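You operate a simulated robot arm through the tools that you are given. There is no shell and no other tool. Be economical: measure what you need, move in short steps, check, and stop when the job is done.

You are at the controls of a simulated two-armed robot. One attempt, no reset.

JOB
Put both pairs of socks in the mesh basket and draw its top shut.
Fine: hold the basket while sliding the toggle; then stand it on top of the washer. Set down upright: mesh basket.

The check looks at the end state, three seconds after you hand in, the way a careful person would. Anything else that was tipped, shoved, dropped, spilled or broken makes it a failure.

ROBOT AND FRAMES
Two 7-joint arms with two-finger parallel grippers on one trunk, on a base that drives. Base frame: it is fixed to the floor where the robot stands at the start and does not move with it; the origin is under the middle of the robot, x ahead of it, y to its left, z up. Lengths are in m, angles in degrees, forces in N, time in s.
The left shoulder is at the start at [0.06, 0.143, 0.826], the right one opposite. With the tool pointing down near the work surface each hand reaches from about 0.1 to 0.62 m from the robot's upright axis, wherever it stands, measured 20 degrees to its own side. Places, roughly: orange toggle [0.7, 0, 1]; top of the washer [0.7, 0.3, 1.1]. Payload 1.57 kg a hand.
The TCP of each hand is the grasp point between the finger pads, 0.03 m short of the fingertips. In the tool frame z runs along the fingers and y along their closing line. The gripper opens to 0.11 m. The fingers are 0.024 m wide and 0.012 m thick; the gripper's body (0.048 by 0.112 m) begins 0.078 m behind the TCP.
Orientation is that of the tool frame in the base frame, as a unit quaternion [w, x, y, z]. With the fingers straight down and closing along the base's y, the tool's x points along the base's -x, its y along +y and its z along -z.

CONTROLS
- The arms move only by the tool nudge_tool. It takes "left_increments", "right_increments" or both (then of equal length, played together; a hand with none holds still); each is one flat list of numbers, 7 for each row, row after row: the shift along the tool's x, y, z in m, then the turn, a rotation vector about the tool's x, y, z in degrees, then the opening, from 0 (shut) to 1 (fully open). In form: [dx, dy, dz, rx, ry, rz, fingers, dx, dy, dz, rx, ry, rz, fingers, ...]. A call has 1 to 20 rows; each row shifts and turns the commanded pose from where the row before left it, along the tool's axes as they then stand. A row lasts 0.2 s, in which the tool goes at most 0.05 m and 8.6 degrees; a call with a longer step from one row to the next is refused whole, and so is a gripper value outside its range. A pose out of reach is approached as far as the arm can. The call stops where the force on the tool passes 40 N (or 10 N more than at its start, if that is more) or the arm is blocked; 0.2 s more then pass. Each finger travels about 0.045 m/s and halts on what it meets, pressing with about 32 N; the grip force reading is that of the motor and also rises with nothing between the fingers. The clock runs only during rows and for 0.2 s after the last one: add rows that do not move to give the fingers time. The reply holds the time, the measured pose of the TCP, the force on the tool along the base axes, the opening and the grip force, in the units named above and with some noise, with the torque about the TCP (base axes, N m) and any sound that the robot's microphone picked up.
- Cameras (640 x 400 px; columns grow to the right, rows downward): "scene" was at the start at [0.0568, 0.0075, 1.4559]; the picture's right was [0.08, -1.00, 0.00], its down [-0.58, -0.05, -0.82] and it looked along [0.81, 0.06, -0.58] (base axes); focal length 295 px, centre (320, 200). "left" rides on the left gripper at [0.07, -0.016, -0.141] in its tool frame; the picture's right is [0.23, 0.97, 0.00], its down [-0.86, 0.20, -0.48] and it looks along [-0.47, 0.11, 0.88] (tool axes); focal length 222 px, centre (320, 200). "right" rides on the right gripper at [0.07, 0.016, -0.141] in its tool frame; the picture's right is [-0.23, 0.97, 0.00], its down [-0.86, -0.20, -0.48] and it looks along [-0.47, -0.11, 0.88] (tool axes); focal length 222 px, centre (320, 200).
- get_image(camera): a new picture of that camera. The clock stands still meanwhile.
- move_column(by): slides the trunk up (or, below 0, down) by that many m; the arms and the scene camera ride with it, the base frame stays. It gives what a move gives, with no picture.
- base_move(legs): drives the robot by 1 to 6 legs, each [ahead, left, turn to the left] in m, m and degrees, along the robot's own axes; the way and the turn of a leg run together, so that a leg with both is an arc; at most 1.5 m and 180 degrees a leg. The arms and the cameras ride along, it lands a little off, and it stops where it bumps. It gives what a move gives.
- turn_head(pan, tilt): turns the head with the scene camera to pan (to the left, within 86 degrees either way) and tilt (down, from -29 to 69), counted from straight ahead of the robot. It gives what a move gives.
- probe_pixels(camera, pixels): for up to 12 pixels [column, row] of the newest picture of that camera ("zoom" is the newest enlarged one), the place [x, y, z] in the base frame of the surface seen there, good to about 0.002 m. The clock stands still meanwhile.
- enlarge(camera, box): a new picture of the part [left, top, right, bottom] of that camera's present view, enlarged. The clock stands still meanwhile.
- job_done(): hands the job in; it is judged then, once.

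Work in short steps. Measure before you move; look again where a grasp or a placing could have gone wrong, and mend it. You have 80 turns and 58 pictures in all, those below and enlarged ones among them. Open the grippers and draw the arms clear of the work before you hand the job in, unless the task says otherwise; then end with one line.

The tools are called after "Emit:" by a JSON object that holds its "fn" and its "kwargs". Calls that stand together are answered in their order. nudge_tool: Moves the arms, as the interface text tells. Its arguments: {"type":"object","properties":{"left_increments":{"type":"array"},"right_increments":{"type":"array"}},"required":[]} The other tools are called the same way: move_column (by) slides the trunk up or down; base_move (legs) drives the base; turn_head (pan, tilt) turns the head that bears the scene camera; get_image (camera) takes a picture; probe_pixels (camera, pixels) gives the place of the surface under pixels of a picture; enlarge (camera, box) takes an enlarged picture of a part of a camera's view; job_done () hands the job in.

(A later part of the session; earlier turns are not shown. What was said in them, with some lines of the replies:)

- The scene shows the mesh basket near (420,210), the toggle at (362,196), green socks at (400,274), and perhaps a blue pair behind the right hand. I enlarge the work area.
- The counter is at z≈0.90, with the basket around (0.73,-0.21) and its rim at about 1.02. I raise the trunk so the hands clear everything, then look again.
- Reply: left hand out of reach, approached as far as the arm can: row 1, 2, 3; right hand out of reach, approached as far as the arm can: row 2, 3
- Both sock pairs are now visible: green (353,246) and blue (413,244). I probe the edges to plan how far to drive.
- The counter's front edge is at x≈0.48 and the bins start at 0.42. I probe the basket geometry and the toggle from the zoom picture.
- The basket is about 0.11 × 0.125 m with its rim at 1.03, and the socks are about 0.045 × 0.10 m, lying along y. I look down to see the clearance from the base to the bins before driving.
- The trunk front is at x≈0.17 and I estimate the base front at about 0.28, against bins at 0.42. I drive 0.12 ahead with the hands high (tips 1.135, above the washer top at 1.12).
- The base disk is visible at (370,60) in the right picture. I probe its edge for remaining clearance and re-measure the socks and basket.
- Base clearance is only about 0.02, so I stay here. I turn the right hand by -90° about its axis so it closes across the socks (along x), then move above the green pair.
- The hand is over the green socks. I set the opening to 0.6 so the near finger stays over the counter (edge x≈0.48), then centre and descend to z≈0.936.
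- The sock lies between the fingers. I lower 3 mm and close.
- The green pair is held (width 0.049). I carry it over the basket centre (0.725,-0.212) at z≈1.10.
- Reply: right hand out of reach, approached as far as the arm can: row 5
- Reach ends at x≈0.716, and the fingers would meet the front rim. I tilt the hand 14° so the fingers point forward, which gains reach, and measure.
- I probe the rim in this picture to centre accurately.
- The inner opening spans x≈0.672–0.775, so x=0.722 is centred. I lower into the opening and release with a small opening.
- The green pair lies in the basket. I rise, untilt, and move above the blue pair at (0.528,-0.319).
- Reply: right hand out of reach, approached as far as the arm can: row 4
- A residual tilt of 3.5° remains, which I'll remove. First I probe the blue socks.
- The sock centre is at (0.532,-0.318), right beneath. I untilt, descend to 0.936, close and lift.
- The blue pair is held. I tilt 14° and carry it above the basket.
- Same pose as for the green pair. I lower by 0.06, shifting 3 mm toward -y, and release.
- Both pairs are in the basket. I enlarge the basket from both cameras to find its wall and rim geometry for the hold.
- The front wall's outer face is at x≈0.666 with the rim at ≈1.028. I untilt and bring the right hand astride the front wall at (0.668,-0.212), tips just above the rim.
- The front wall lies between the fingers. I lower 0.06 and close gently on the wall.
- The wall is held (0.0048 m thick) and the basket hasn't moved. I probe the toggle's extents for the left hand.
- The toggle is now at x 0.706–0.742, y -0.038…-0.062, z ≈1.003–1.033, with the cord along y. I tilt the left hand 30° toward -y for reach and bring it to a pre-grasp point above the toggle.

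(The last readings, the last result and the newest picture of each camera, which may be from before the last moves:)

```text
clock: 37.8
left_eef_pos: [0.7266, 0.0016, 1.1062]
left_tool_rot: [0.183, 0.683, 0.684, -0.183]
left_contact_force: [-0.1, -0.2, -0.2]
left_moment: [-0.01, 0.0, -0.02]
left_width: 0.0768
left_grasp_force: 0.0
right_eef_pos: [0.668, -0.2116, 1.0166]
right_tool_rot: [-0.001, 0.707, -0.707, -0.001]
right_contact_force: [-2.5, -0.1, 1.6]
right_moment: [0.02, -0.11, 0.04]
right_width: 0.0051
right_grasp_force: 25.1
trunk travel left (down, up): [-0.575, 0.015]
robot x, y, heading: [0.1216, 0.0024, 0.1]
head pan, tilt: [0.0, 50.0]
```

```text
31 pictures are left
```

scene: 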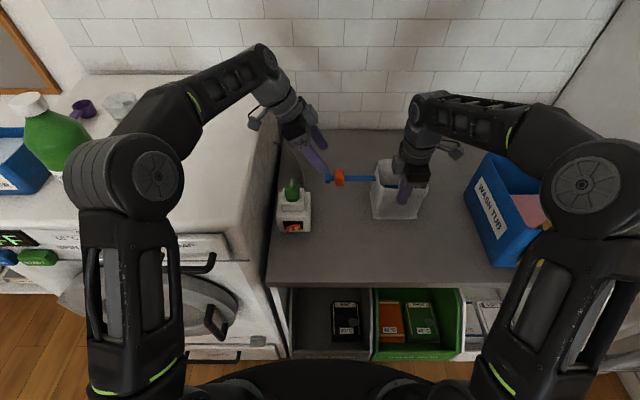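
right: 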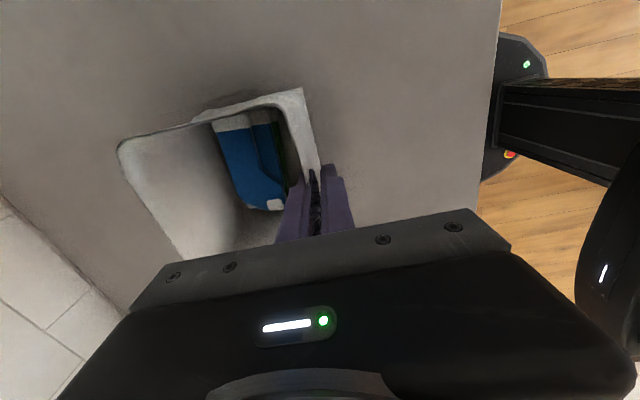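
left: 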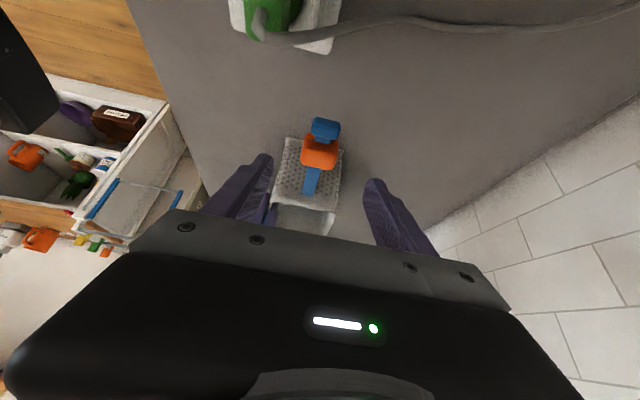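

Aligned: the toggle sits between the fingers along the approach axis. I advance 0.09 along the tool axis.

Emit:
{"fn": "nudge_tool", "kwargs": {"left_increments": [0, -0.0026, 0.03, 0, 0, 0, 0.7, 0, 0, 0.03, 0, 0, 0, 0.7, 0, 0, 0.02, 0, 0, 0, 0.7, 0, 0, 0.01, 0, 0, 0, 0.7, 0, 0, 0, 0, 0, 0, 0.7]}}

Emit:
{"fn": "get_image", "kwargs": {"camera": "left"}}

Emit:
{"fn": "enlarge", "kwargs": {"camera": "scene", "box": [270, 120, 450, 232]}}

```text
clock: 39.0
left_eef_pos: [0.7224, -0.0451, 1.0272]
left_tool_rot: [0.184, 0.683, 0.683, -0.183]
left_contact_force: [-0.2, 0.2, -0.1]
left_moment: [0.0, 0.02, 0.01]
left_width: 0.0769
left_grasp_force: 0.0
right_eef_pos: [0.669, -0.2125, 1.0167]
right_tool_rot: [0.0, 0.708, -0.706, -0.001]
right_contact_force: [-0.4, 1.3, -1.1]
right_moment: [0.03, 0.0, 0.06]
right_width: 0.0048
right_grasp_force: 25.1
trunk travel left (down, up): [-0.575, 0.015]
robot x, y, heading: [0.121, -0.0001, -0.0]
head pan, tilt: [0.0, 50.0]
```

```text
30 pictures are left
```

left: 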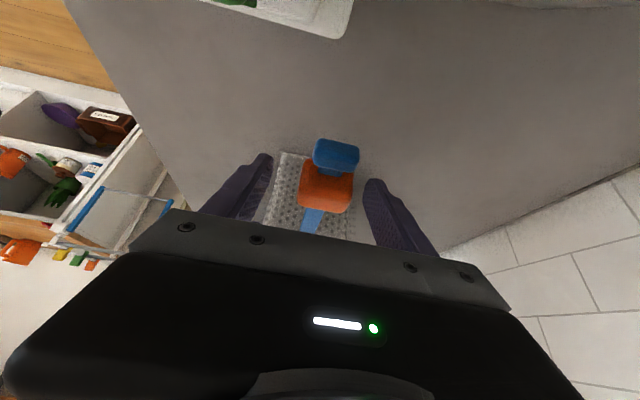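

```text
3.56 times, centred on (360, 176) of scene
```

zoom: 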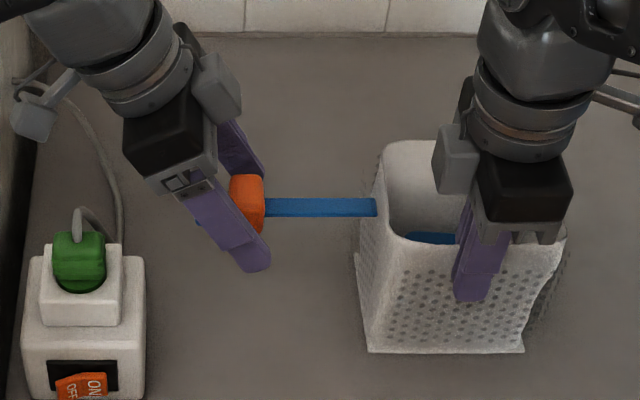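

The fingers straddle the toggle. I close the left gripper on it.

Emit:
{"fn": "nudge_tool", "kwargs": {"left_increments": [0, 0, 0, 0, 0, 0, 0.5, 0, 0, 0, 0, 0, 0, 0.35, 0, 0, 0, 0, 0, 0, 0.2, 0, 0, 0, 0, 0, 0, 0.1, 0, 0, 0, 0, 0, 0, 0.1, 0, 0, 0, 0, 0, 0, 0.1]}}

Emit:
{"fn": "nudge_tool", "kwargs": {"left_increments": [-0.0087, 0, 0.005, 0, 0, 0, 0.1, -0.0087, 0, 0.005, 0, 0, 0, 0.1, 0, 0, 0, 0, 0, 0, 0.1]}}

Emit:
{"fn": "enlarge", "kwargs": {"camera": "scene", "box": [270, 120, 450, 232]}}

```text
clock: 40.4
left_eef_pos: [0.7242, -0.0445, 1.0278]
left_tool_rot: [0.184, 0.682, 0.684, -0.182]
left_contact_force: [9.7, 0.7, -1.9]
left_moment: [0.15, -0.15, 1.03]
left_width: 0.0389
left_grasp_force: 31.8
right_eef_pos: [0.6691, -0.2127, 1.0173]
right_tool_rot: [0.0, 0.708, -0.707, -0.001]
right_contact_force: [-11.2, -0.6, 4.7]
right_moment: [0.03, -0.1, 0.64]
right_width: 0.0051
right_grasp_force: 25.1
trunk travel left (down, up): [-0.575, 0.015]
robot x, y, heading: [0.121, -0.0011, -0.1]
head pan, tilt: [0.0, 50.0]
```

```text
clock: 41.2
left_eef_pos: [0.7242, -0.0662, 1.0288]
left_tool_rot: [0.184, 0.682, 0.684, -0.181]
left_contact_force: [13.5, 0.4, -0.1]
left_moment: [0.19, -0.12, 1.14]
left_width: 0.039
left_grasp_force: 31.9
right_eef_pos: [0.6693, -0.2116, 1.0154]
right_tool_rot: [0.0, 0.708, -0.706, -0.001]
right_contact_force: [-14.3, -1.5, 4.7]
right_moment: [-0.31, -0.04, 0.64]
right_width: 0.0051
right_grasp_force: 25.8
trunk travel left (down, up): [-0.575, 0.015]
robot x, y, heading: [0.1216, 0.0056, -0.1]
head pan, tilt: [0.0, 50.0]
```

```text
3.56 times, centred on (360, 176) of scene
```

zoom: 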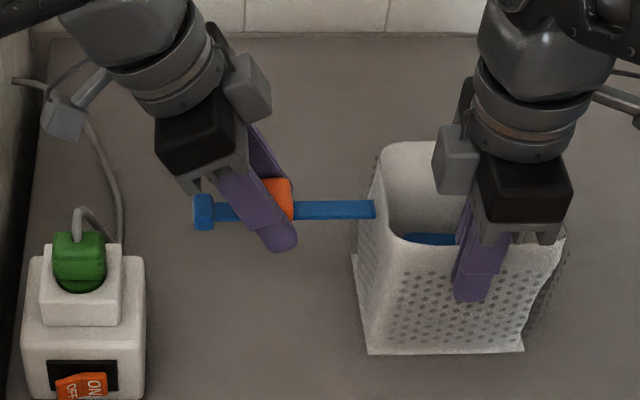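

The toggle slides along the cord. I relieve the sideways load (+x 4 mm) and slide on toward the basket.

Emit:
{"fn": "nudge_tool", "kwargs": {"left_increments": [-0.0087, 0.002, 0.005, 0, 0, 0, 0.1, -0.0087, 0.002, 0.005, 0, 0, 0, 0.1, -0.0087, 0, 0.005, 0, 0, 0, 0.1, -0.0087, 0, 0.005, 0, 0, 0, 0.1, 0, 0, 0, 0, 0, 0, 0.1]}}

Emit:
{"fn": "enlarge", "kwargs": {"camera": "scene", "box": [270, 120, 450, 232]}}

```text
clock: 42.4
left_eef_pos: [0.7265, -0.1055, 1.0261]
left_tool_rot: [0.184, 0.683, 0.683, -0.183]
left_contact_force: [5.4, 0.2, 0.9]
left_moment: [0.12, -0.19, 0.07]
left_width: 0.0392
left_grasp_force: 31.6
right_eef_pos: [0.6702, -0.2122, 1.0159]
right_tool_rot: [-0.001, 0.708, -0.706, -0.001]
right_contact_force: [-5.6, -0.2, -0.7]
right_moment: [-0.11, 0.04, 0.61]
right_width: 0.005
right_grasp_force: 25.3
trunk travel left (down, up): [-0.575, 0.015]
robot x, y, heading: [0.1254, 0.0001, -0.0]
head pan, tilt: [0.0, 50.0]
```

```text
3.56 times, centred on (360, 176) of scene
```

zoom: 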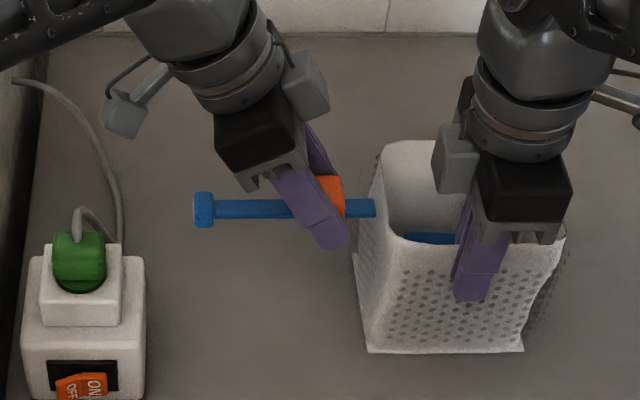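

The toggle nears the wall but the top is still open. I continue in small steps.

Emit:
{"fn": "nudge_tool", "kwargs": {"left_increments": [-0.0052, 0, 0.003, 0, 0, 0, 0.1, -0.0052, 0, 0.003, 0, 0, 0, 0.1, -0.0052, 0, 0.003, 0, 0, 0, 0.1, 0, 0, 0, 0, 0, 0, 0.1]}}

Emit:
{"fn": "enlarge", "kwargs": {"camera": "scene", "box": [270, 120, 450, 232]}}

```text
clock: 43.4
left_eef_pos: [0.7278, -0.1217, 1.0287]
left_tool_rot: [0.184, 0.682, 0.684, -0.182]
left_contact_force: [3.0, 10.7, 2.2]
left_moment: [0.11, 0.23, -0.48]
left_width: 0.039
left_grasp_force: 31.9
right_eef_pos: [0.6704, -0.2132, 1.0164]
right_tool_rot: [0.0, -0.707, 0.708, 0.0]
right_contact_force: [-2.6, -8.7, -0.3]
right_moment: [0.31, -0.02, 0.17]
right_width: 0.005
right_grasp_force: 25.4
trunk travel left (down, up): [-0.575, 0.015]
robot x, y, heading: [0.1212, 0.0043, -0.1]
head pan, tilt: [0.0, 50.0]
```

```text
3.56 times, centred on (360, 176) of scene
```

zoom: 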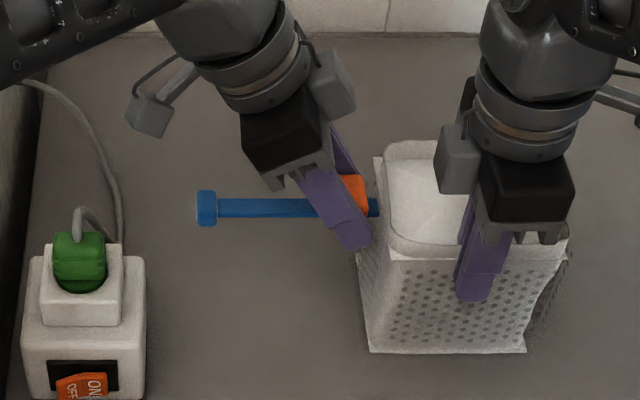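

The top is now drawn shut and the fingertips touch the wall (10 N). I release the toggle, back off along +y, and view.

Emit:
{"fn": "nudge_tool", "kwargs": {"left_increments": [0.0035, 0, -0.002, 0, 0, 0, 0.1, 0, 0, 0, 0, 0, 0, 0.4, 0, 0, 0, 0, 0, 0, 0.6, 0, 0, 0, 0, 0, 0, 0.6, 0.0173, 0, -0.01, 0, 0, 0, 0.6, 0.0173, 0, -0.01, 0, 0, 0, 0.6, 0, 0, 0, 0, 0, 0, 0.6]}}

Emit:
{"fn": "enlarge", "kwargs": {"camera": "scene", "box": [270, 120, 450, 232]}}

```text
clock: 45.0
left_eef_pos: [0.7261, -0.0783, 1.027]
left_tool_rot: [0.183, 0.683, 0.683, -0.183]
left_contact_force: [0.3, -0.6, 1.2]
left_moment: [0.0, 0.01, 0.0]
left_width: 0.0659
left_grasp_force: 0.0
right_eef_pos: [0.6704, -0.2115, 1.0168]
right_tool_rot: [-0.001, 0.708, -0.706, 0.0]
right_contact_force: [0.4, 0.7, -0.3]
right_moment: [0.15, 0.02, 0.07]
right_width: 0.0049
right_grasp_force: 25.6
trunk travel left (down, up): [-0.575, 0.015]
robot x, y, heading: [0.1255, 0.0038, 0.1]
head pan, tilt: [0.0, 50.0]
```

```text
3.56 times, centred on (360, 176) of scene
```

zoom: 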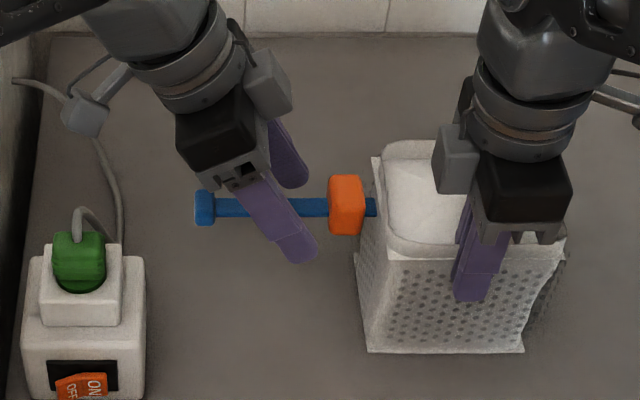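

The top stays shut, with about 8 mm left between toggle and wall. I narrow the fingers around the cord and nudge the toggle a bit further for margin.

Emit:
{"fn": "nudge_tool", "kwargs": {"left_increments": [0, 0, 0, 0, 0, 0, 0.4, 0, 0, 0, 0, 0, 0, 0.22, 0, 0, 0, 0, 0, 0, 0.2, 0, 0, 0, 0, 0, 0, 0.2, -0.0052, 0, 0.003, 0, 0, 0, 0.2, -0.0052, 0, 0.003, 0, 0, 0, 0.2, -0.0035, 0, 0.002, 0, 0, 0, 0.2, 0, 0, 0, 0, 0, 0, 0.2]}}

Emit:
{"fn": "enlarge", "kwargs": {"camera": "scene", "box": [270, 120, 450, 232]}}

```text
clock: 46.8
left_eef_pos: [0.7271, -0.0926, 1.0291]
left_tool_rot: [0.184, 0.682, 0.684, -0.181]
left_contact_force: [1.1, 15.9, 6.2]
left_moment: [0.21, 0.09, -0.1]
left_width: 0.0223
left_grasp_force: 0.2
right_eef_pos: [0.67, -0.2142, 1.0176]
right_tool_rot: [-0.001, -0.706, 0.708, 0.0]
right_contact_force: [-0.6, -13.9, -0.3]
right_moment: [0.0, -0.02, -0.56]
right_width: 0.0048
right_grasp_force: 25.3
trunk travel left (down, up): [-0.575, 0.015]
robot x, y, heading: [0.1251, 0.0032, -0.3]
head pan, tilt: [0.0, 50.0]
```

```text
3.56 times, centred on (360, 176) of scene
```

zoom: 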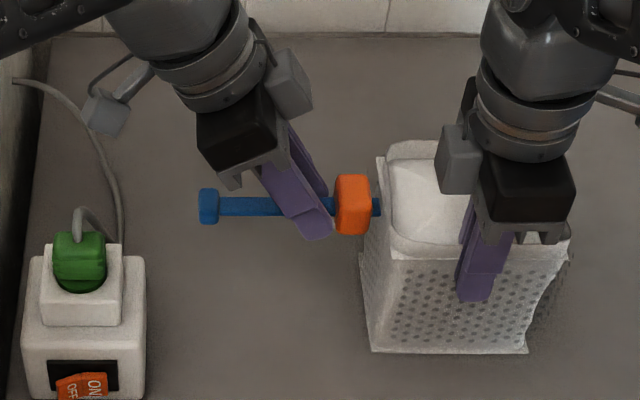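

The toggle is home against the wall and the top is shut. I back the left hand off, retreat upward and return it to its earlier parked pose.

Emit:
{"fn": "nudge_tool", "kwargs": {"left_increments": [0.0173, 0, -0.01, 0, 0, 0, 0.2, 0, 0, 0, 0, 0, 0, 0.6, 0, 0, 0, 0, 0, 0, 0.6, 0, 0, -0.045, 0, 0, 0, 0.6, 0, 0, -0.045, 0, 0, 0, 0.6, 0, 0, -0.045, 0, 0, 0, 0.6, 0, 0, -0.02, 0, 0, 0, 0.6, 0, -0.035, 0, 0, 7.5, 0, 0.6, 0, -0.035, 0, 0, 7.5, 0, 0.6, 0, -0.035, 0, 0, 7.5, 0, 0.6, 0, -0.035, 0, 0, 7.5, 0, 0.6, 0.035, -0.03, 0, 0, 0, 0, 0.6, 0.03, 0, 0, 0, 0, 0, 0.6, 0, 0, 0, 0, 0, 0, 0.6]}}

Emit:
{"fn": "turn_head", "kwargs": {"pan": 30, "tilt": 30}}

Emit:
{"fn": "get_image", "kwargs": {"camera": "scene"}}

```text
clock: 49.8
left_eef_pos: [0.5709, 0.0685, 1.165]
left_tool_rot: [0.001, 0.706, 0.708, 0.0]
left_contact_force: [1.4, -0.2, 0.6]
left_moment: [0.02, 0.0, 0.01]
left_width: 0.0662
left_grasp_force: 0.1
left hand out of reach, approached as far as the arm can: row 11
right_eef_pos: [0.6702, -0.2126, 1.0172]
right_tool_rot: [-0.001, 0.708, -0.707, -0.001]
right_contact_force: [-2.1, -0.1, 1.4]
right_moment: [0.16, -0.05, 0.07]
right_width: 0.0049
right_grasp_force: 25.1
trunk travel left (down, up): [-0.575, 0.015]
robot x, y, heading: [0.1218, -0.0004, 0.1]
head pan, tilt: [0.0, 50.0]
```

```text
clock: 50.8
left_eef_pos: [0.5711, 0.0686, 1.1662]
left_tool_rot: [0.001, 0.707, 0.708, 0.001]
left_contact_force: [1.0, -0.1, 0.2]
left_moment: [-0.01, 0.02, -0.03]
left_width: 0.0661
left_grasp_force: 0.0
right_eef_pos: [0.6706, -0.2129, 1.0174]
right_tool_rot: [-0.001, 0.708, -0.706, 0.0]
right_contact_force: [-1.4, 0.1, -0.5]
right_moment: [0.02, 0.0, 0.0]
right_width: 0.0046
right_grasp_force: 25.1
trunk travel left (down, up): [-0.575, 0.015]
robot x, y, heading: [0.1246, 0.0016, 0.0]
head pan, tilt: [30.0, 30.0]
```

```text
23 pictures are left
```

scene: 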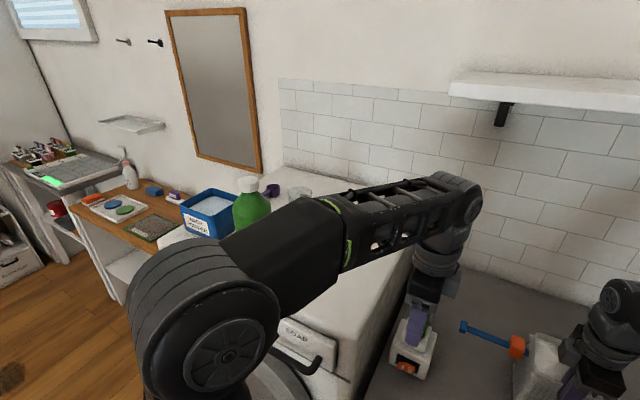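

I probe the washer-top objects and its edges.

Emit:
{"fn": "probe_pixels", "kwargs": {"camera": "scene", "pixels": [[252, 205], [240, 222], [250, 180], [271, 190], [297, 194], [305, 197], [385, 280], [345, 310], [290, 200], [215, 210], [210, 238], [300, 345]]}}

```text
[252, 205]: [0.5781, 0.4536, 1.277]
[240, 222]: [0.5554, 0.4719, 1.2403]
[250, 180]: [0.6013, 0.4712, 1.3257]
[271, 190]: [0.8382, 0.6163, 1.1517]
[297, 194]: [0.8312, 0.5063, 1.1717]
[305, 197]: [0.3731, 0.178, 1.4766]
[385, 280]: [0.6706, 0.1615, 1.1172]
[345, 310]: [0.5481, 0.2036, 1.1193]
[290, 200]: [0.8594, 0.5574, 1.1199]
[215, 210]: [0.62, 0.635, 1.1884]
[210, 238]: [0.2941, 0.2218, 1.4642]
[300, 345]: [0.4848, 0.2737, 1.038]
```

The bottle is at (0.59,0.47) and the glass at (0.83,0.51), so the near-right part of the washer top is free. My plan is to lift the basket, turn it so the cord points away, then turn the base left about 45° and place it near (0.62,0.25). First a short test lift.

Emit:
{"fn": "nudge_tool", "kwargs": {"right_increments": [0, 0, -0.01, 0, 0, 0, 0, 0, 0, -0.02, 0, 0, 0, 0, 0, 0, -0.02, 0, 0, 0, 0, 0, 0, 0, 0, 0, 0, 0, 0, 0, 0, 0, 0, 0, 0]}}

Emit:
{"fn": "turn_head", "kwargs": {"pan": -5, "tilt": 40}}

Emit:
{"fn": "enlarge", "kwargs": {"camera": "scene", "box": [260, 80, 500, 230]}}

```text
clock: 52.0
left_eef_pos: [0.5714, 0.0675, 1.1649]
left_tool_rot: [0.0, 0.707, 0.708, 0.0]
left_contact_force: [0.4, 0.1, 0.0]
left_moment: [0.02, -0.01, -0.03]
left_width: 0.066
left_grasp_force: 0.0
right_eef_pos: [0.6685, -0.2125, 1.0674]
right_tool_rot: [-0.001, 0.708, -0.707, -0.001]
right_contact_force: [0.3, -0.9, -2.5]
right_moment: [0.0, 0.14, -0.01]
right_width: 0.0048
right_grasp_force: 25.4
trunk travel left (down, up): [-0.575, 0.015]
robot x, y, heading: [0.1261, 0.002, 0.3]
head pan, tilt: [30.0, 30.0]
```

```text
clock: 53.0
left_eef_pos: [0.5716, 0.0688, 1.1652]
left_tool_rot: [0.001, 0.707, 0.708, 0.0]
left_contact_force: [-0.5, 0.0, 0.7]
left_moment: [0.01, 0.0, 0.03]
left_width: 0.0656
left_grasp_force: 0.1
right_eef_pos: [0.668, -0.2119, 1.0672]
right_tool_rot: [-0.001, 0.708, -0.706, 0.0]
right_contact_force: [0.6, -0.6, -2.3]
right_moment: [0.03, 0.17, 0.0]
right_width: 0.0047
right_grasp_force: 25.1
trunk travel left (down, up): [-0.575, 0.015]
robot x, y, heading: [0.1233, -0.0022, 0.0]
head pan, tilt: [-5.0, 40.0]
```

```text
2.67 times, centred on (380, 155) of scene
```

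zoom: 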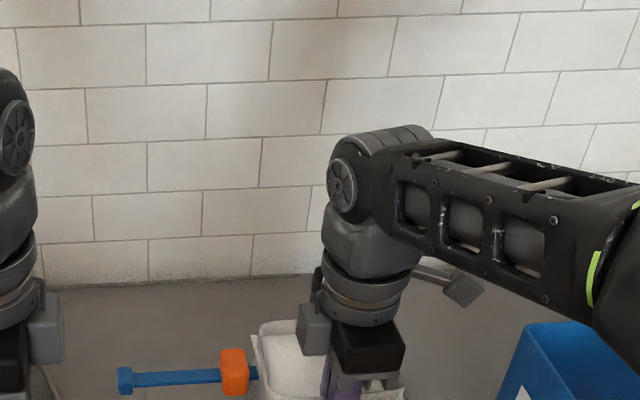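

The basket hangs steady (about 2.5 N). I lift to z≈1.26 while retreating to x≈0.57.

Emit:
{"fn": "nudge_tool", "kwargs": {"right_increments": [0, 0.018, -0.033, 0, 0, 0, 0, 0, 0.018, -0.033, 0, 0, 0, 0, 0, 0.018, -0.033, 0, 0, 0, 0, 0, 0.018, -0.033, 0, 0, 0, 0, 0, 0.018, -0.033, 0, 0, 0, 0, 0, 0.018, -0.033, 0, 0, 0, 0, 0, 0, 0, 0, 0, 0, 0]}}

Emit:
{"fn": "move_column", "kwargs": {"by": 0.013}}

Emit:
{"fn": "get_image", "kwargs": {"camera": "scene"}}

```text
clock: 54.6
left_eef_pos: [0.5711, 0.0691, 1.1655]
left_tool_rot: [0.001, 0.707, 0.707, 0.0]
left_contact_force: [-0.2, 0.3, 0.6]
left_moment: [-0.04, -0.01, 0.01]
left_width: 0.066
left_grasp_force: 0.1
right_eef_pos: [0.6233, -0.213, 1.1516]
right_tool_rot: [0.0, 0.708, -0.707, 0.0]
right_contact_force: [-0.1, 0.4, -2.5]
right_moment: [0.01, 0.17, 0.0]
right_width: 0.0048
right_grasp_force: 25.4
right hand out of reach, approached as far as the arm can: row 3, 4, 5, 6
trunk travel left (down, up): [-0.575, 0.015]
robot x, y, heading: [0.1247, -0.0006, 0.3]
head pan, tilt: [-5.0, 40.0]
```

```text
clock: 55.2
left_eef_pos: [0.5715, 0.0684, 1.1783]
left_tool_rot: [0.001, 0.707, 0.708, 0.002]
left_contact_force: [0.4, 0.8, -0.3]
left_moment: [0.0, -0.02, 0.02]
left_width: 0.0662
left_grasp_force: 0.0
right_eef_pos: [0.6238, -0.2138, 1.1643]
right_tool_rot: [-0.001, 0.707, -0.707, 0.001]
right_contact_force: [0.4, -0.4, -3.5]
right_moment: [-0.05, 0.16, -0.01]
right_width: 0.005
right_grasp_force: 25.0
trunk travel left (down, up): [-0.588, 0.002]
robot x, y, heading: [0.1241, -0.0006, 0.1]
head pan, tilt: [-5.0, 40.0]
```

```text
21 pictures are left
```

scene: 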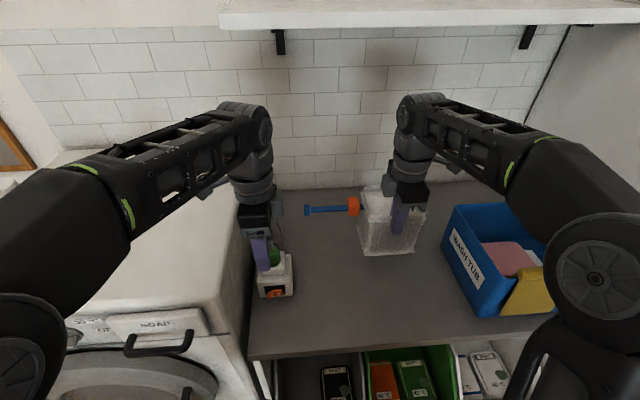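

The upright hand can't rise above z≈1.16. A grip tilted within the wall's plane would relieve the wrist, so I set the basket back on the counter and tilt the hand about its closing axis without leaving the wall. Lowering first.

Emit:
{"fn": "nudge_tool", "kwargs": {"right_increments": [-0.01, 0, 0.03, 0, 0, 0, 0, -0.01, 0, 0.03, 0, 0, 0, 0, -0.01, 0, 0.03, 0, 0, 0, 0, 0, 0, 0.03, 0, 0, 0, 0, 0, 0, 0, 0, 0, 0, 0]}}

Emit:
{"fn": "get_image", "kwargs": {"camera": "scene"}}

```text
clock: 56.4
left_eef_pos: [0.57, 0.0679, 1.1788]
left_tool_rot: [0.001, 0.706, 0.708, 0.0]
left_contact_force: [-0.3, 0.5, 0.1]
left_moment: [0.02, 0.0, 0.02]
left_width: 0.066
left_grasp_force: 0.0
right_eef_pos: [0.6236, -0.1825, 1.0427]
right_tool_rot: [-0.001, 0.707, -0.707, 0.002]
right_contact_force: [0.1, 0.1, -2.9]
right_moment: [-0.01, 0.19, 0.0]
right_width: 0.0047
right_grasp_force: 25.0
trunk travel left (down, up): [-0.588, 0.002]
robot x, y, heading: [0.1234, -0.0005, 0.2]
head pan, tilt: [-5.0, 40.0]
```

```text
20 pictures are left
```

scene: 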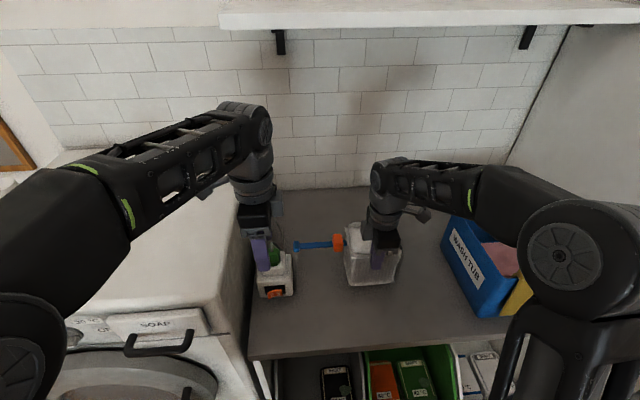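

The basket is 0.026 above the counter, and the knob end (y≈0.01) clears the power strip. I lower it onto the counter, open slightly, and tilt 35° about the closing axis.

Emit:
{"fn": "nudge_tool", "kwargs": {"right_increments": [0, 0, 0.018, 0, 0, 0, 0, 0, 0, 0.006, 0, 0, 0, 0, 0, 0, 0.003, 0, 0, 0, 0, 0, 0, 0, 0, 0, 0, 0]}}

Emit:
{"fn": "nudge_tool", "kwargs": {"right_increments": [0, 0, 0, 0, 0, 0, 0.1, 0, 0, 0, 0, 0, 0, 0.18, 0, 0, 0, 0, 0, 0, 0.18, 0, 0, 0, 0, -7, 0, 0.18, 0, 0, 0, 0, -7, 0, 0.18, 0, 0, 0, 0, -7, 0, 0.18, 0, 0, 0, 0, -7, 0, 0.18, 0, 0, 0, 0, -7, 0, 0.18, 0, 0, 0, 0, 0, 0, 0.18]}}

Emit:
{"fn": "get_image", "kwargs": {"camera": "scene"}}

```text
clock: 57.4
left_eef_pos: [0.5712, 0.068, 1.1796]
left_tool_rot: [0.001, 0.706, 0.708, 0.001]
left_contact_force: [0.8, -0.6, -0.4]
left_moment: [0.03, 0.0, 0.01]
left_width: 0.0661
left_grasp_force: 0.0
right_eef_pos: [0.6239, -0.1829, 1.0178]
right_tool_rot: [-0.001, 0.708, -0.707, 0.0]
right_contact_force: [-0.5, -1.3, 3.5]
right_moment: [0.28, 0.28, 0.06]
right_width: 0.0048
right_grasp_force: 25.3
trunk travel left (down, up): [-0.588, 0.002]
robot x, y, heading: [0.1218, -0.0005, 0.1]
head pan, tilt: [-5.0, 40.0]
```

```text
clock: 59.4
left_eef_pos: [0.5708, 0.0684, 1.1797]
left_tool_rot: [0.001, 0.706, 0.708, 0.001]
left_contact_force: [-0.2, -0.7, -0.4]
left_moment: [-0.03, 0.0, 0.02]
left_width: 0.0661
left_grasp_force: 0.1
right_eef_pos: [0.6243, -0.1829, 1.0187]
right_tool_rot: [-0.213, 0.675, -0.673, -0.213]
right_contact_force: [0.0, -0.8, 0.1]
right_moment: [-0.02, 0.01, -0.01]
right_width: 0.0195
right_grasp_force: 0.0
trunk travel left (down, up): [-0.588, 0.002]
robot x, y, heading: [0.1219, 0.0007, 0.3]
head pan, tilt: [-5.0, 40.0]
```

```text
19 pictures are left
```

scene: 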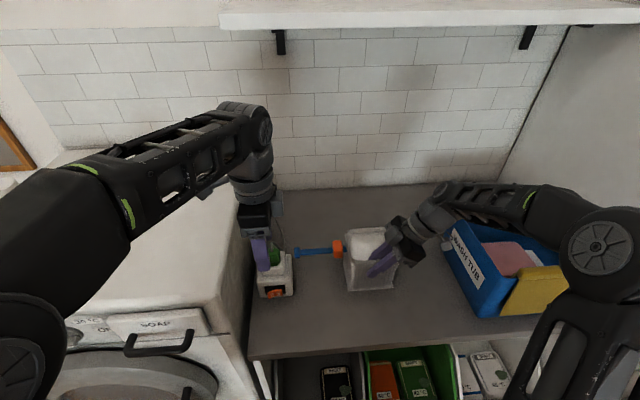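

The tilt went freely and the finger is still astride the wall. I add 8° more, close, and test-lift 0.05.

Emit:
{"fn": "nudge_tool", "kwargs": {"right_increments": [0, 0, 0, 0, -8, 0, 0.18, 0, 0, 0, 0, 0, 0, 0.05, 0, 0, 0, 0, 0, 0, 0, 0, 0, 0, 0, 0, 0, 0, 0, 0, 0, 0, 0, 0, 0]}}

Emit:
{"fn": "nudge_tool", "kwargs": {"right_increments": [-0.0068, 0, -0.0073, 0, 0, 0, 0, -0.0136, 0, -0.0146, 0, 0, 0, 0, -0.0136, 0, -0.0146, 0, 0, 0, 0, 0, 0, 0, 0, 0, 0, 0]}}

Emit:
{"fn": "enlarge", "kwargs": {"camera": "scene", "box": [260, 170, 500, 320]}}

```text
clock: 60.6
left_eef_pos: [0.571, 0.0684, 1.1796]
left_tool_rot: [0.0, 0.706, 0.708, 0.001]
left_contact_force: [0.1, 0.1, 0.0]
left_moment: [0.02, 0.0, 0.01]
left_width: 0.0661
left_grasp_force: 0.1
right_eef_pos: [0.6239, -0.1838, 1.0161]
right_tool_rot: [-0.26, 0.659, -0.657, -0.26]
right_contact_force: [-1.6, -0.1, 0.2]
right_moment: [0.22, 0.16, 0.04]
right_width: 0.0045
right_grasp_force: 24.9
trunk travel left (down, up): [-0.588, 0.002]
robot x, y, heading: [0.1224, -0.0005, -0.1]
head pan, tilt: [-5.0, 40.0]
```

```text
clock: 61.6
left_eef_pos: [0.5716, 0.0674, 1.1793]
left_tool_rot: [0.001, 0.707, 0.708, 0.0]
left_contact_force: [-0.6, 0.4, -0.2]
left_moment: [0.05, 0.03, -0.03]
left_width: 0.0661
left_grasp_force: 0.0
right_eef_pos: [0.6228, -0.1822, 1.0666]
right_tool_rot: [-0.26, 0.658, -0.657, -0.259]
right_contact_force: [0.4, 0.0, -1.9]
right_moment: [-0.02, 0.15, 0.02]
right_width: 0.0048
right_grasp_force: 24.9
trunk travel left (down, up): [-0.588, 0.002]
robot x, y, heading: [0.1262, 0.0013, 0.0]
head pan, tilt: [-5.0, 40.0]
```

```text
2.67 times, centred on (380, 245) of scene
```

zoom: 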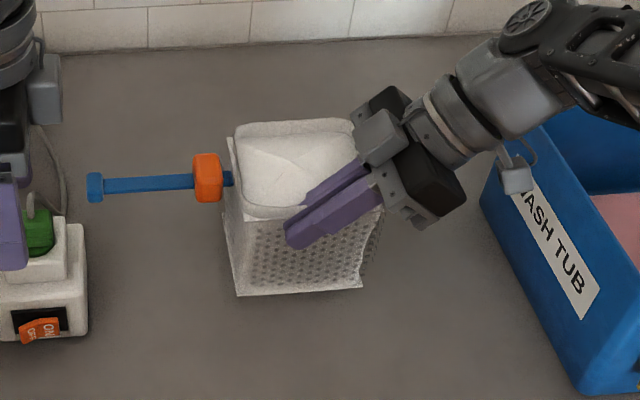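

Held upright with the top shut. I lift a further 0.19 straight up.

Emit:
{"fn": "nudge_tool", "kwargs": {"right_increments": [-0.0258, 0, -0.0277, 0, 0, 0, 0, -0.0258, 0, -0.0277, 0, 0, 0, 0, -0.0258, 0, -0.0277, 0, 0, 0, 0, -0.0258, 0, -0.0277, 0, 0, 0, 0, -0.0258, 0, -0.0277, 0, 0, 0, 0, 0, 0, 0, 0, 0, 0, 0]}}

Emit:
{"fn": "get_image", "kwargs": {"camera": "scene"}}

```text
clock: 63.0
left_eef_pos: [0.5709, 0.0676, 1.178]
left_tool_rot: [0.0, 0.706, 0.708, 0.001]
left_contact_force: [-0.3, -0.1, 0.0]
left_moment: [0.02, -0.01, -0.01]
left_width: 0.0661
left_grasp_force: 0.1
right_eef_pos: [0.6243, -0.1824, 1.19]
right_tool_rot: [0.261, -0.658, 0.658, 0.259]
right_contact_force: [-0.9, -0.2, -2.6]
right_moment: [-0.05, 0.17, 0.01]
right_width: 0.005
right_grasp_force: 25.5
right hand out of reach, approached as far as the arm can: row 4, 5
trunk travel left (down, up): [-0.588, 0.002]
robot x, y, heading: [0.121, -0.0018, 0.2]
head pan, tilt: [-5.0, 40.0]
```

```text
17 pictures are left
```

scene: 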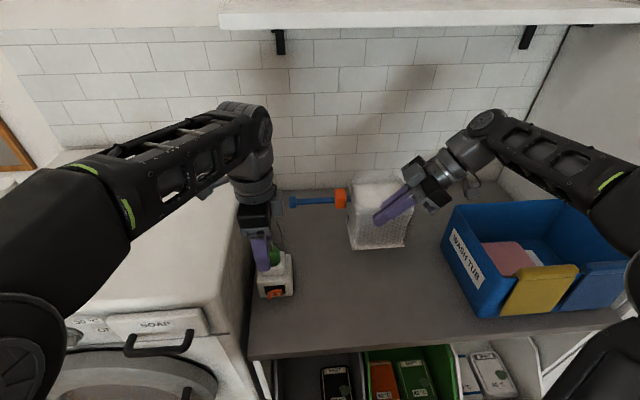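

Height is stuck at 1.19 with this wrist direction. I rotate the hand clockwise about the vertical by 90° so the fingers (and cord) point forward with the wrist nearer the robot.

Emit:
{"fn": "nudge_tool", "kwargs": {"right_increments": [0, 0, 0, 5.59, 0, 5.97, 0, 0, 0, 0, 5.59, 0, 5.97, 0, 0, 0, 0, 5.59, 0, 5.97, 0, 0, 0, 0, 5.59, 0, 5.97, 0, 0, 0, 0, 5.59, 0, 5.97, 0, 0, 0, 0, 5.59, 0, 5.97, 0, 0, 0, 0, 5.59, 0, 5.97, 0, 0, 0, 0, 5.59, 0, 5.97, 0, 0, 0, 0, 5.59, 0, 5.97, 0, 0, 0, 0, 5.59, 0, 5.97, 0, 0, 0, 0, 5.59, 0, 5.97, 0, 0, 0, 0, 0, 0, 0, 0]}}

Emit:
{"fn": "get_image", "kwargs": {"camera": "scene"}}

```text
clock: 65.6
left_eef_pos: [0.5705, 0.0676, 1.1794]
left_tool_rot: [0.0, 0.706, 0.708, 0.0]
left_contact_force: [0.5, -0.1, 0.7]
left_moment: [0.01, 0.01, 0.02]
left_width: 0.0659
left_grasp_force: 0.1
right_eef_pos: [0.6241, -0.1837, 1.1923]
right_tool_rot: [0.368, -0.002, 0.93, 0.001]
right_contact_force: [0.4, 0.9, -2.9]
right_moment: [0.18, 0.04, 0.0]
right_width: 0.005
right_grasp_force: 25.0
trunk travel left (down, up): [-0.588, 0.002]
robot x, y, heading: [0.1246, 0.0013, 0.6]
head pan, tilt: [-5.0, 40.0]
```

```text
16 pictures are left
```

scene: 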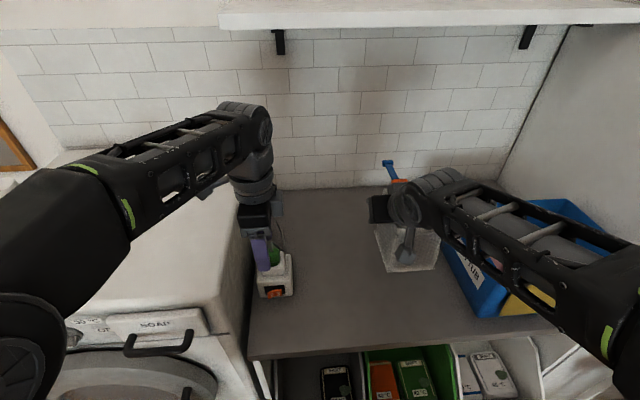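

The rotation worked with full tracking. I lift 0.08 more.

Emit:
{"fn": "nudge_tool", "kwargs": {"right_increments": [-0.0188, 0, -0.02, 0, 0, 0, 0, -0.0188, 0, -0.02, 0, 0, 0, 0, -0.0188, 0, -0.02, 0, 0, 0, 0, 0, 0, 0, 0, 0, 0, 0]}}

```text
clock: 66.6
left_eef_pos: [0.5718, 0.0689, 1.1778]
left_tool_rot: [0.001, 0.707, 0.707, 0.001]
left_contact_force: [-0.2, -0.1, 0.5]
left_moment: [0.01, 0.02, 0.04]
left_width: 0.0662
left_grasp_force: 0.0
right_eef_pos: [0.6225, -0.1816, 1.2739]
right_tool_rot: [0.368, -0.002, 0.93, 0.0]
right_contact_force: [-0.3, 0.7, -2.7]
right_moment: [0.17, 0.01, 0.0]
right_width: 0.0048
right_grasp_force: 25.3
trunk travel left (down, up): [-0.588, 0.002]
robot x, y, heading: [0.1215, -0.0022, -0.0]
head pan, tilt: [-5.0, 40.0]
```

Height 1.274 is reached, with the basket bottom at ≈1.157, above the washer top at 1.12. I shift the base (-0.02, +0.066) and turn left, first 25° and checking.

Emit:
{"fn": "base_move", "kwargs": {"legs": [[-0.02, 0.066, 0], [0, 0, 25]]}}

Emit:
{"fn": "get_image", "kwargs": {"camera": "scene"}}

```text
clock: 68.9
left_eef_pos: [0.4815, 0.3146, 1.1784]
left_tool_rot: [0.0, 0.538, 0.843, 0.001]
left_contact_force: [-0.6, -0.5, -0.2]
left_moment: [-0.05, 0.03, -0.03]
left_width: 0.0659
left_grasp_force: 0.1
right_eef_pos: [0.6338, 0.1113, 1.2732]
right_tool_rot: [0.36, -0.201, 0.908, 0.079]
right_contact_force: [-0.3, -0.4, -3.1]
right_moment: [0.15, 0.05, -0.04]
right_width: 0.0048
right_grasp_force: 25.2
trunk travel left (down, up): [-0.588, 0.002]
robot x, y, heading: [0.1036, 0.0639, 24.9]
head pan, tilt: [-5.0, 40.0]
```

```text
15 pictures are left
```

scene: 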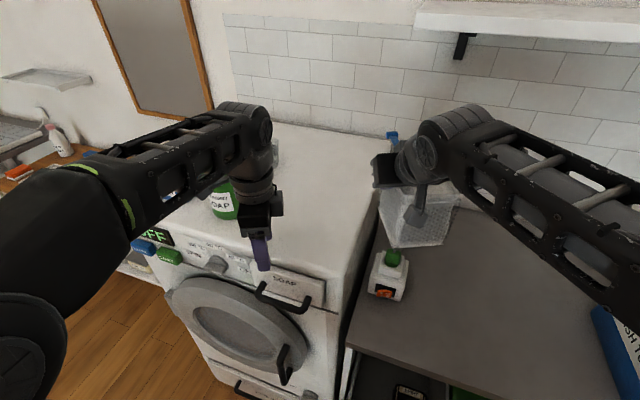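

Clear so far, so I turn the remaining 20°.

Emit:
{"fn": "base_move", "kwargs": {"legs": [[0, 0, 20]]}}

Emit:
{"fn": "turn_head", "kwargs": {"pan": -20, "tilt": 40}}

Emit:
{"fn": "get_image", "kwargs": {"camera": "scene"}}

```text
clock: 70.4
left_eef_pos: [0.3731, 0.4296, 1.1782]
left_tool_rot: [0.0, 0.383, 0.924, 0.002]
left_contact_force: [0.7, 0.5, -1.0]
left_moment: [-0.03, 0.0, -0.02]
left_width: 0.0661
left_grasp_force: 0.1
right_eef_pos: [0.5845, 0.2893, 1.2729]
right_tool_rot: [0.34, -0.355, 0.859, 0.14]
right_contact_force: [-0.5, 0.7, -2.6]
right_moment: [0.11, 0.14, -0.02]
right_width: 0.005
right_grasp_force: 24.9
trunk travel left (down, up): [-0.588, 0.002]
robot x, y, heading: [0.1046, 0.0651, 45.0]
head pan, tilt: [-5.0, 40.0]
```

```text
clock: 71.1
left_eef_pos: [0.3729, 0.4288, 1.18]
left_tool_rot: [0.0, 0.383, 0.924, 0.001]
left_contact_force: [-0.2, -0.4, 0.4]
left_moment: [-0.01, -0.01, 0.01]
left_width: 0.0661
left_grasp_force: 0.0
right_eef_pos: [0.5842, 0.2895, 1.2731]
right_tool_rot: [0.34, -0.355, 0.859, 0.14]
right_contact_force: [0.5, 0.1, -2.9]
right_moment: [0.13, 0.1, 0.03]
right_width: 0.0047
right_grasp_force: 25.1
trunk travel left (down, up): [-0.588, 0.002]
robot x, y, heading: [0.1046, 0.062, 45.1]
head pan, tilt: [-20.0, 40.0]
```

```text
14 pictures are left
```

scene: 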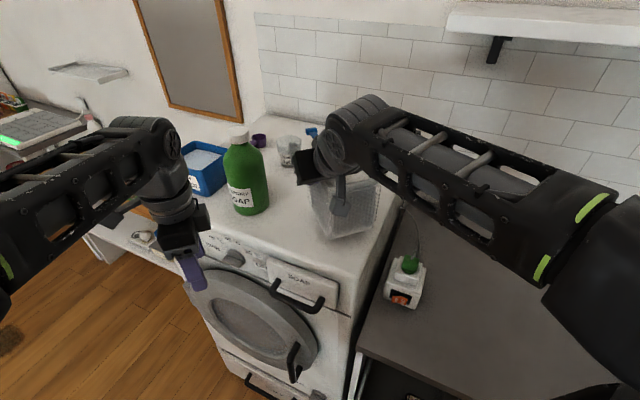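

The basket hovers above the washer's near-right part. I probe the basket's bottom corners and the washer edge.

Emit:
{"fn": "enlarge", "kwargs": {"camera": "scene", "box": [240, 120, 440, 245]}}

Emit:
{"fn": "probe_pixels", "kwargs": {"camera": "scene", "pixels": [[330, 238], [382, 225], [376, 245], [364, 275], [356, 300], [318, 215], [380, 200], [290, 155], [311, 132], [268, 190], [350, 225], [310, 250]]}}

```text
3.20 times, centred on (340, 182) of scene
```

zoom: 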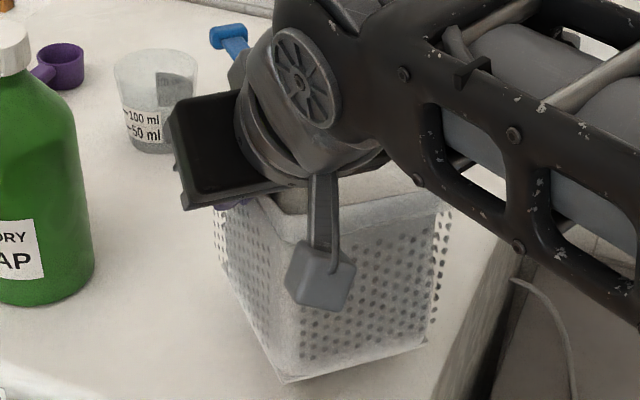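

```text
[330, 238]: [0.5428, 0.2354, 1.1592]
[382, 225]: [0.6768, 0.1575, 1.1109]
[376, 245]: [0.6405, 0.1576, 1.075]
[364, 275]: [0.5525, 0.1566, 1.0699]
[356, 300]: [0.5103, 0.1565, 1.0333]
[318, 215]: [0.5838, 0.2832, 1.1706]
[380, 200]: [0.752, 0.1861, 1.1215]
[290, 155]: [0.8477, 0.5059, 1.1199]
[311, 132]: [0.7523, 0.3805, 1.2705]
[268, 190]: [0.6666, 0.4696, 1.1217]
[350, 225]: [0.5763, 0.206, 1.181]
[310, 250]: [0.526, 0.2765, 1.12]
```

The washer's right side is at y≈0.157, so the basket's right corner would overhang. I shift by (+0.02,+0.05) before lowering.

Emit:
{"fn": "nudge_tool", "kwargs": {"right_increments": [-0.0181, 0.0106, 0.0169, 0, 0, 0, 0, -0.0181, 0.0106, 0.0169, 0, 0, 0, 0, 0, 0, 0, 0, 0, 0, 0]}}

Emit:
{"fn": "enlarge", "kwargs": {"camera": "scene", "box": [240, 120, 440, 245]}}

```text
clock: 71.9
left_eef_pos: [0.3713, 0.4287, 1.1791]
left_tool_rot: [0.0, 0.384, 0.923, 0.0]
left_contact_force: [-0.3, -1.0, -0.9]
left_moment: [0.0, -0.01, 0.01]
left_width: 0.066
left_grasp_force: 0.1
right_eef_pos: [0.6038, 0.3393, 1.2741]
right_tool_rot: [0.34, -0.356, 0.859, 0.14]
right_contact_force: [0.1, 0.7, -3.0]
right_moment: [0.11, 0.13, 0.02]
right_width: 0.0047
right_grasp_force: 24.5
trunk travel left (down, up): [-0.588, 0.002]
robot x, y, heading: [0.1019, 0.0638, 45.2]
head pan, tilt: [-20.0, 40.0]
```

```text
3.20 times, centred on (340, 182) of scene
```

zoom: 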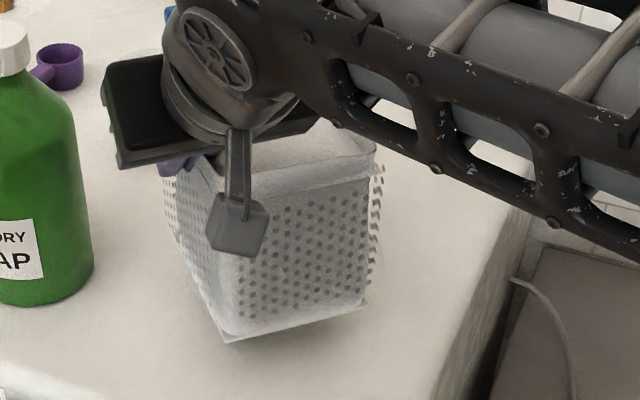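

Well inside the washer top now. I lower about 0.038 in stages until light contact.

Emit:
{"fn": "nudge_tool", "kwargs": {"right_increments": [0.0103, 0, 0.011, 0, 0, 0, 0, 0.0103, 0, 0.011, 0, 0, 0, 0, 0.0027, 0, 0.0029, 0, 0, 0, 0, 0.0014, 0, 0.0015, 0, 0, 0, 0, 0, 0, 0, 0, 0, 0, 0]}}

```text
clock: 73.1
left_eef_pos: [0.373, 0.4298, 1.1776]
left_tool_rot: [0.0, 0.383, 0.924, 0.0]
left_contact_force: [0.6, -0.8, -1.1]
left_moment: [0.01, -0.01, 0.02]
left_width: 0.066
left_grasp_force: 0.1
right_eef_pos: [0.6041, 0.3389, 1.2369]
right_tool_rot: [0.342, -0.357, 0.858, 0.141]
right_contact_force: [0.3, 0.1, 1.2]
right_moment: [0.19, -0.08, -0.06]
right_width: 0.0049
right_grasp_force: 25.7
trunk travel left (down, up): [-0.588, 0.002]
robot x, y, heading: [0.1063, 0.0664, 45.0]
head pan, tilt: [-20.0, 40.0]
```

Contact is made (the load went from -3 to +1.2 N). I open slightly and check that it stands before withdrawing.

Emit:
{"fn": "nudge_tool", "kwargs": {"right_increments": [0, 0, 0, 0, 0, 0, 0.06, 0, 0, 0, 0, 0, 0, 0.12, 0, 0, 0, 0, 0, 0, 0.18, 0, 0, 0, 0, 0, 0, 0.18]}}

Emit:
{"fn": "nudge_tool", "kwargs": {"right_increments": [0, 0, -0.01, 0, 0, 0, 0.18, 0, 0, -0.01, 0, 0, 0, 0.18, 0, 0, -0.01, 0, 0, 0, 0.18, 0, 0, 0, 0, 0, 0, 0.18]}}

Emit:
{"fn": "enlarge", "kwargs": {"camera": "scene", "box": [240, 120, 440, 245]}}

```text
clock: 74.1
left_eef_pos: [0.3728, 0.4292, 1.1791]
left_tool_rot: [0.0, 0.383, 0.924, 0.001]
left_contact_force: [0.3, 0.8, 0.2]
left_moment: [0.0, -0.01, -0.01]
left_width: 0.0659
left_grasp_force: 0.0
right_eef_pos: [0.6047, 0.338, 1.2374]
right_tool_rot: [0.34, -0.355, 0.859, 0.14]
right_contact_force: [0.2, -1.1, 0.7]
right_moment: [0.01, -0.01, 0.01]
right_width: 0.0198
right_grasp_force: 0.1
trunk travel left (down, up): [-0.588, 0.002]
robot x, y, heading: [0.1046, 0.0668, 45.1]
head pan, tilt: [-20.0, 40.0]
```

```text
clock: 75.1
left_eef_pos: [0.3727, 0.4298, 1.1783]
left_tool_rot: [0.0, 0.383, 0.924, 0.0]
left_contact_force: [0.5, -0.3, 0.3]
left_moment: [0.0, 0.02, -0.02]
left_width: 0.0658
left_grasp_force: 0.1
right_eef_pos: [0.5908, 0.3236, 1.2611]
right_tool_rot: [0.341, -0.357, 0.858, 0.14]
right_contact_force: [-0.6, 0.1, 0.4]
right_moment: [0.01, 0.02, -0.02]
right_width: 0.0196
right_grasp_force: 0.1
trunk travel left (down, up): [-0.588, 0.002]
robot x, y, heading: [0.1056, 0.0684, 45.1]
head pan, tilt: [-20.0, 40.0]
```

```text
3.20 times, centred on (340, 182) of scene
```

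zoom: 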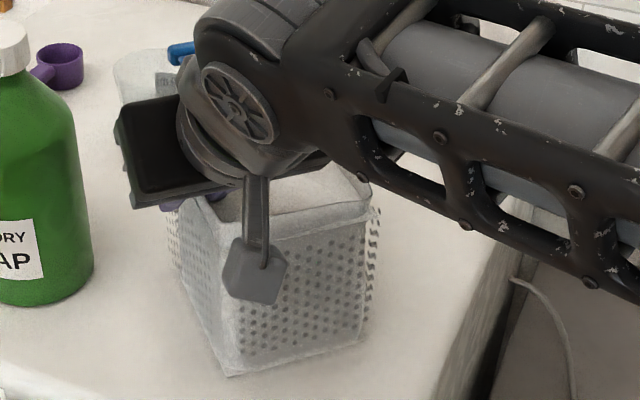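

The basket stands upright and the forces are nil. I withdraw further up and back along the tool axis.

Emit:
{"fn": "nudge_tool", "kwargs": {"right_increments": [0, 0, -0.03, 0, 0, 0, 0.18, 0, 0, -0.03, 0, 0, 0, 0.3, 0, 0, -0.03, 0, 0, 0, 0.5, 0, 0, 0, 0, 0, 0, 0.5]}}

Emit:
{"fn": "get_image", "kwargs": {"camera": "scene"}}

```text
clock: 76.1
left_eef_pos: [0.3729, 0.4295, 1.1789]
left_tool_rot: [0.001, 0.383, 0.924, 0.001]
left_contact_force: [0.0, -0.2, -0.2]
left_moment: [-0.02, 0.0, -0.01]
left_width: 0.0662
left_grasp_force: 0.1
right_eef_pos: [0.5473, 0.2815, 1.3256]
right_tool_rot: [0.34, -0.355, 0.859, 0.14]
right_contact_force: [1.2, -0.6, -0.8]
right_moment: [-0.03, 0.02, -0.02]
right_width: 0.0551
right_grasp_force: 0.0
trunk travel left (down, up): [-0.588, 0.002]
robot x, y, heading: [0.1048, 0.0637, 45.1]
head pan, tilt: [-20.0, 40.0]
```

```text
10 pictures are left
```

scene: 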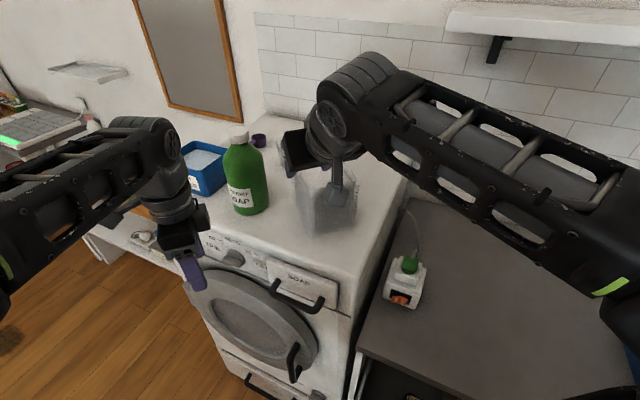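

The hand is clear above the rim (tips at 1.30, rim at 1.25). I back the base off 0.2 m and open both grippers.

Emit:
{"fn": "base_move", "kwargs": {"legs": [[-0.2, 0, 0]]}}

Emit:
{"fn": "nudge_tool", "kwargs": {"left_increments": [0, 0, 0, 0, 0, 0, 1, 0, 0, 0, 0, 0, 0, 1, 0, 0, 0, 0, 0, 0, 1], "right_increments": [0, 0, 0, 0, 0, 0, 1, 0, 0, 0, 0, 0, 0, 1, 0, 0, 0, 0, 0, 0, 1]}}

Emit:
{"fn": "get_image", "kwargs": {"camera": "scene"}}

Emit:
{"fn": "get_image", "kwargs": {"camera": "right"}}

```text
clock: 77.7
left_eef_pos: [0.2294, 0.2881, 1.1785]
left_tool_rot: [0.002, 0.381, 0.924, 0.002]
left_contact_force: [-0.7, 0.1, -0.7]
left_moment: [0.02, 0.01, 0.0]
left_width: 0.0659
left_grasp_force: 0.1
right_eef_pos: [0.4035, 0.1396, 1.3269]
right_tool_rot: [0.34, -0.358, 0.858, 0.141]
right_contact_force: [-1.3, 0.2, -0.1]
right_moment: [0.01, -0.01, 0.03]
right_width: 0.0553
right_grasp_force: 0.1
trunk travel left (down, up): [-0.588, 0.002]
robot x, y, heading: [-0.0365, -0.0742, 45.3]
head pan, tilt: [-20.0, 40.0]
```

```text
clock: 78.5
left_eef_pos: [0.2298, 0.2886, 1.1794]
left_tool_rot: [0.0, 0.381, 0.924, 0.001]
left_contact_force: [-0.5, -0.5, 0.3]
left_moment: [0.03, 0.0, 0.0]
left_width: 0.1104
left_grasp_force: 0.1
right_eef_pos: [0.4041, 0.1424, 1.3257]
right_tool_rot: [0.34, -0.358, 0.858, 0.141]
right_contact_force: [0.4, 0.3, 0.8]
right_moment: [-0.01, 0.01, 0.01]
right_width: 0.1099
right_grasp_force: 0.2
trunk travel left (down, up): [-0.588, 0.002]
robot x, y, heading: [-0.0343, -0.0759, 45.1]
head pan, tilt: [-20.0, 40.0]
```

```text
9 pictures are left
```

scene: 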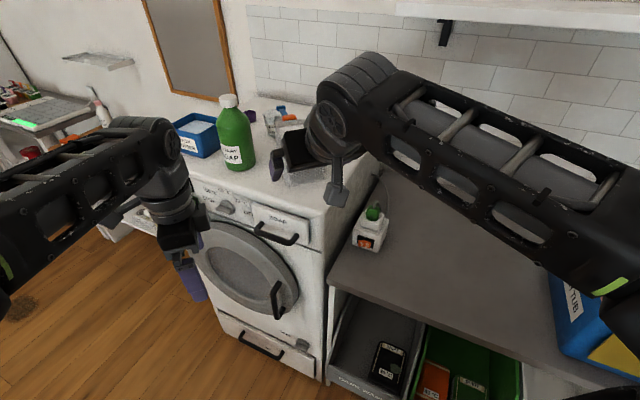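

```text
8 pictures are left
```

right: 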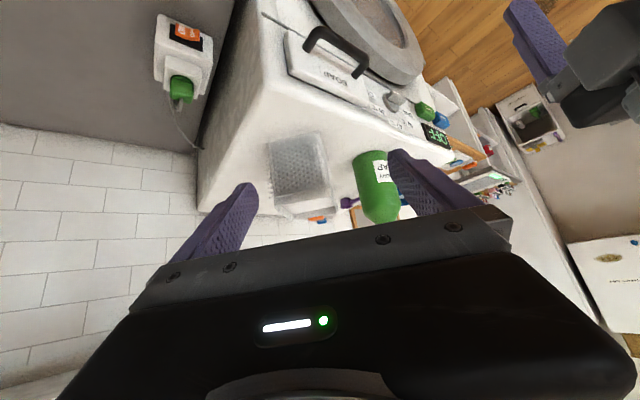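

The basket stands upright on the washer next to the untouched bottle. I enlarge the view to confirm the top is still shut and the toggle home.

Emit:
{"fn": "enlarge", "kwargs": {"camera": "right", "box": [230, 110, 410, 222]}}

Emit:
{"fn": "enlarge", "kwargs": {"camera": "scene", "box": [200, 80, 400, 205]}}

```text
3.56 times, centred on (320, 166) of right
```

zoom: 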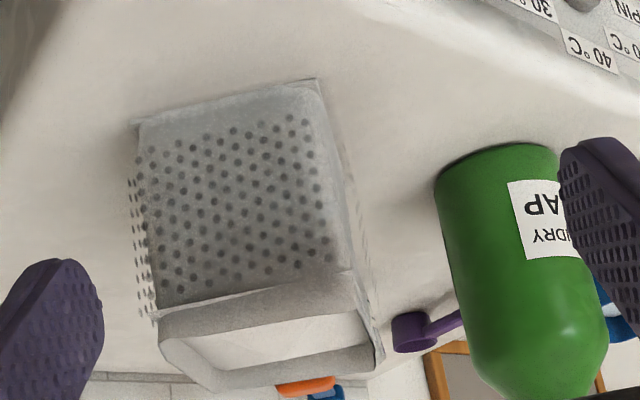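

```text
3.20 times, centred on (300, 142) of scene
```

zoom: 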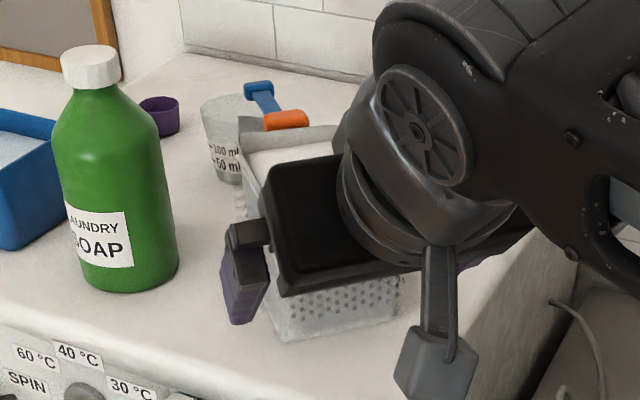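

The top is shut, the toggle sits against the wall, the basket is upright and the neighbouring objects are untouched. Both grippers are open and clear, so I hand in.

Emit:
{"fn": "job_done", "kwargs": {}}

```text
The job is handed in.
```

Both pairs of socks are in the mesh basket, its top is drawn shut, and it stands upright on top of the washer; in the final pictures the soap bottle and cups beside it look undisturbed.
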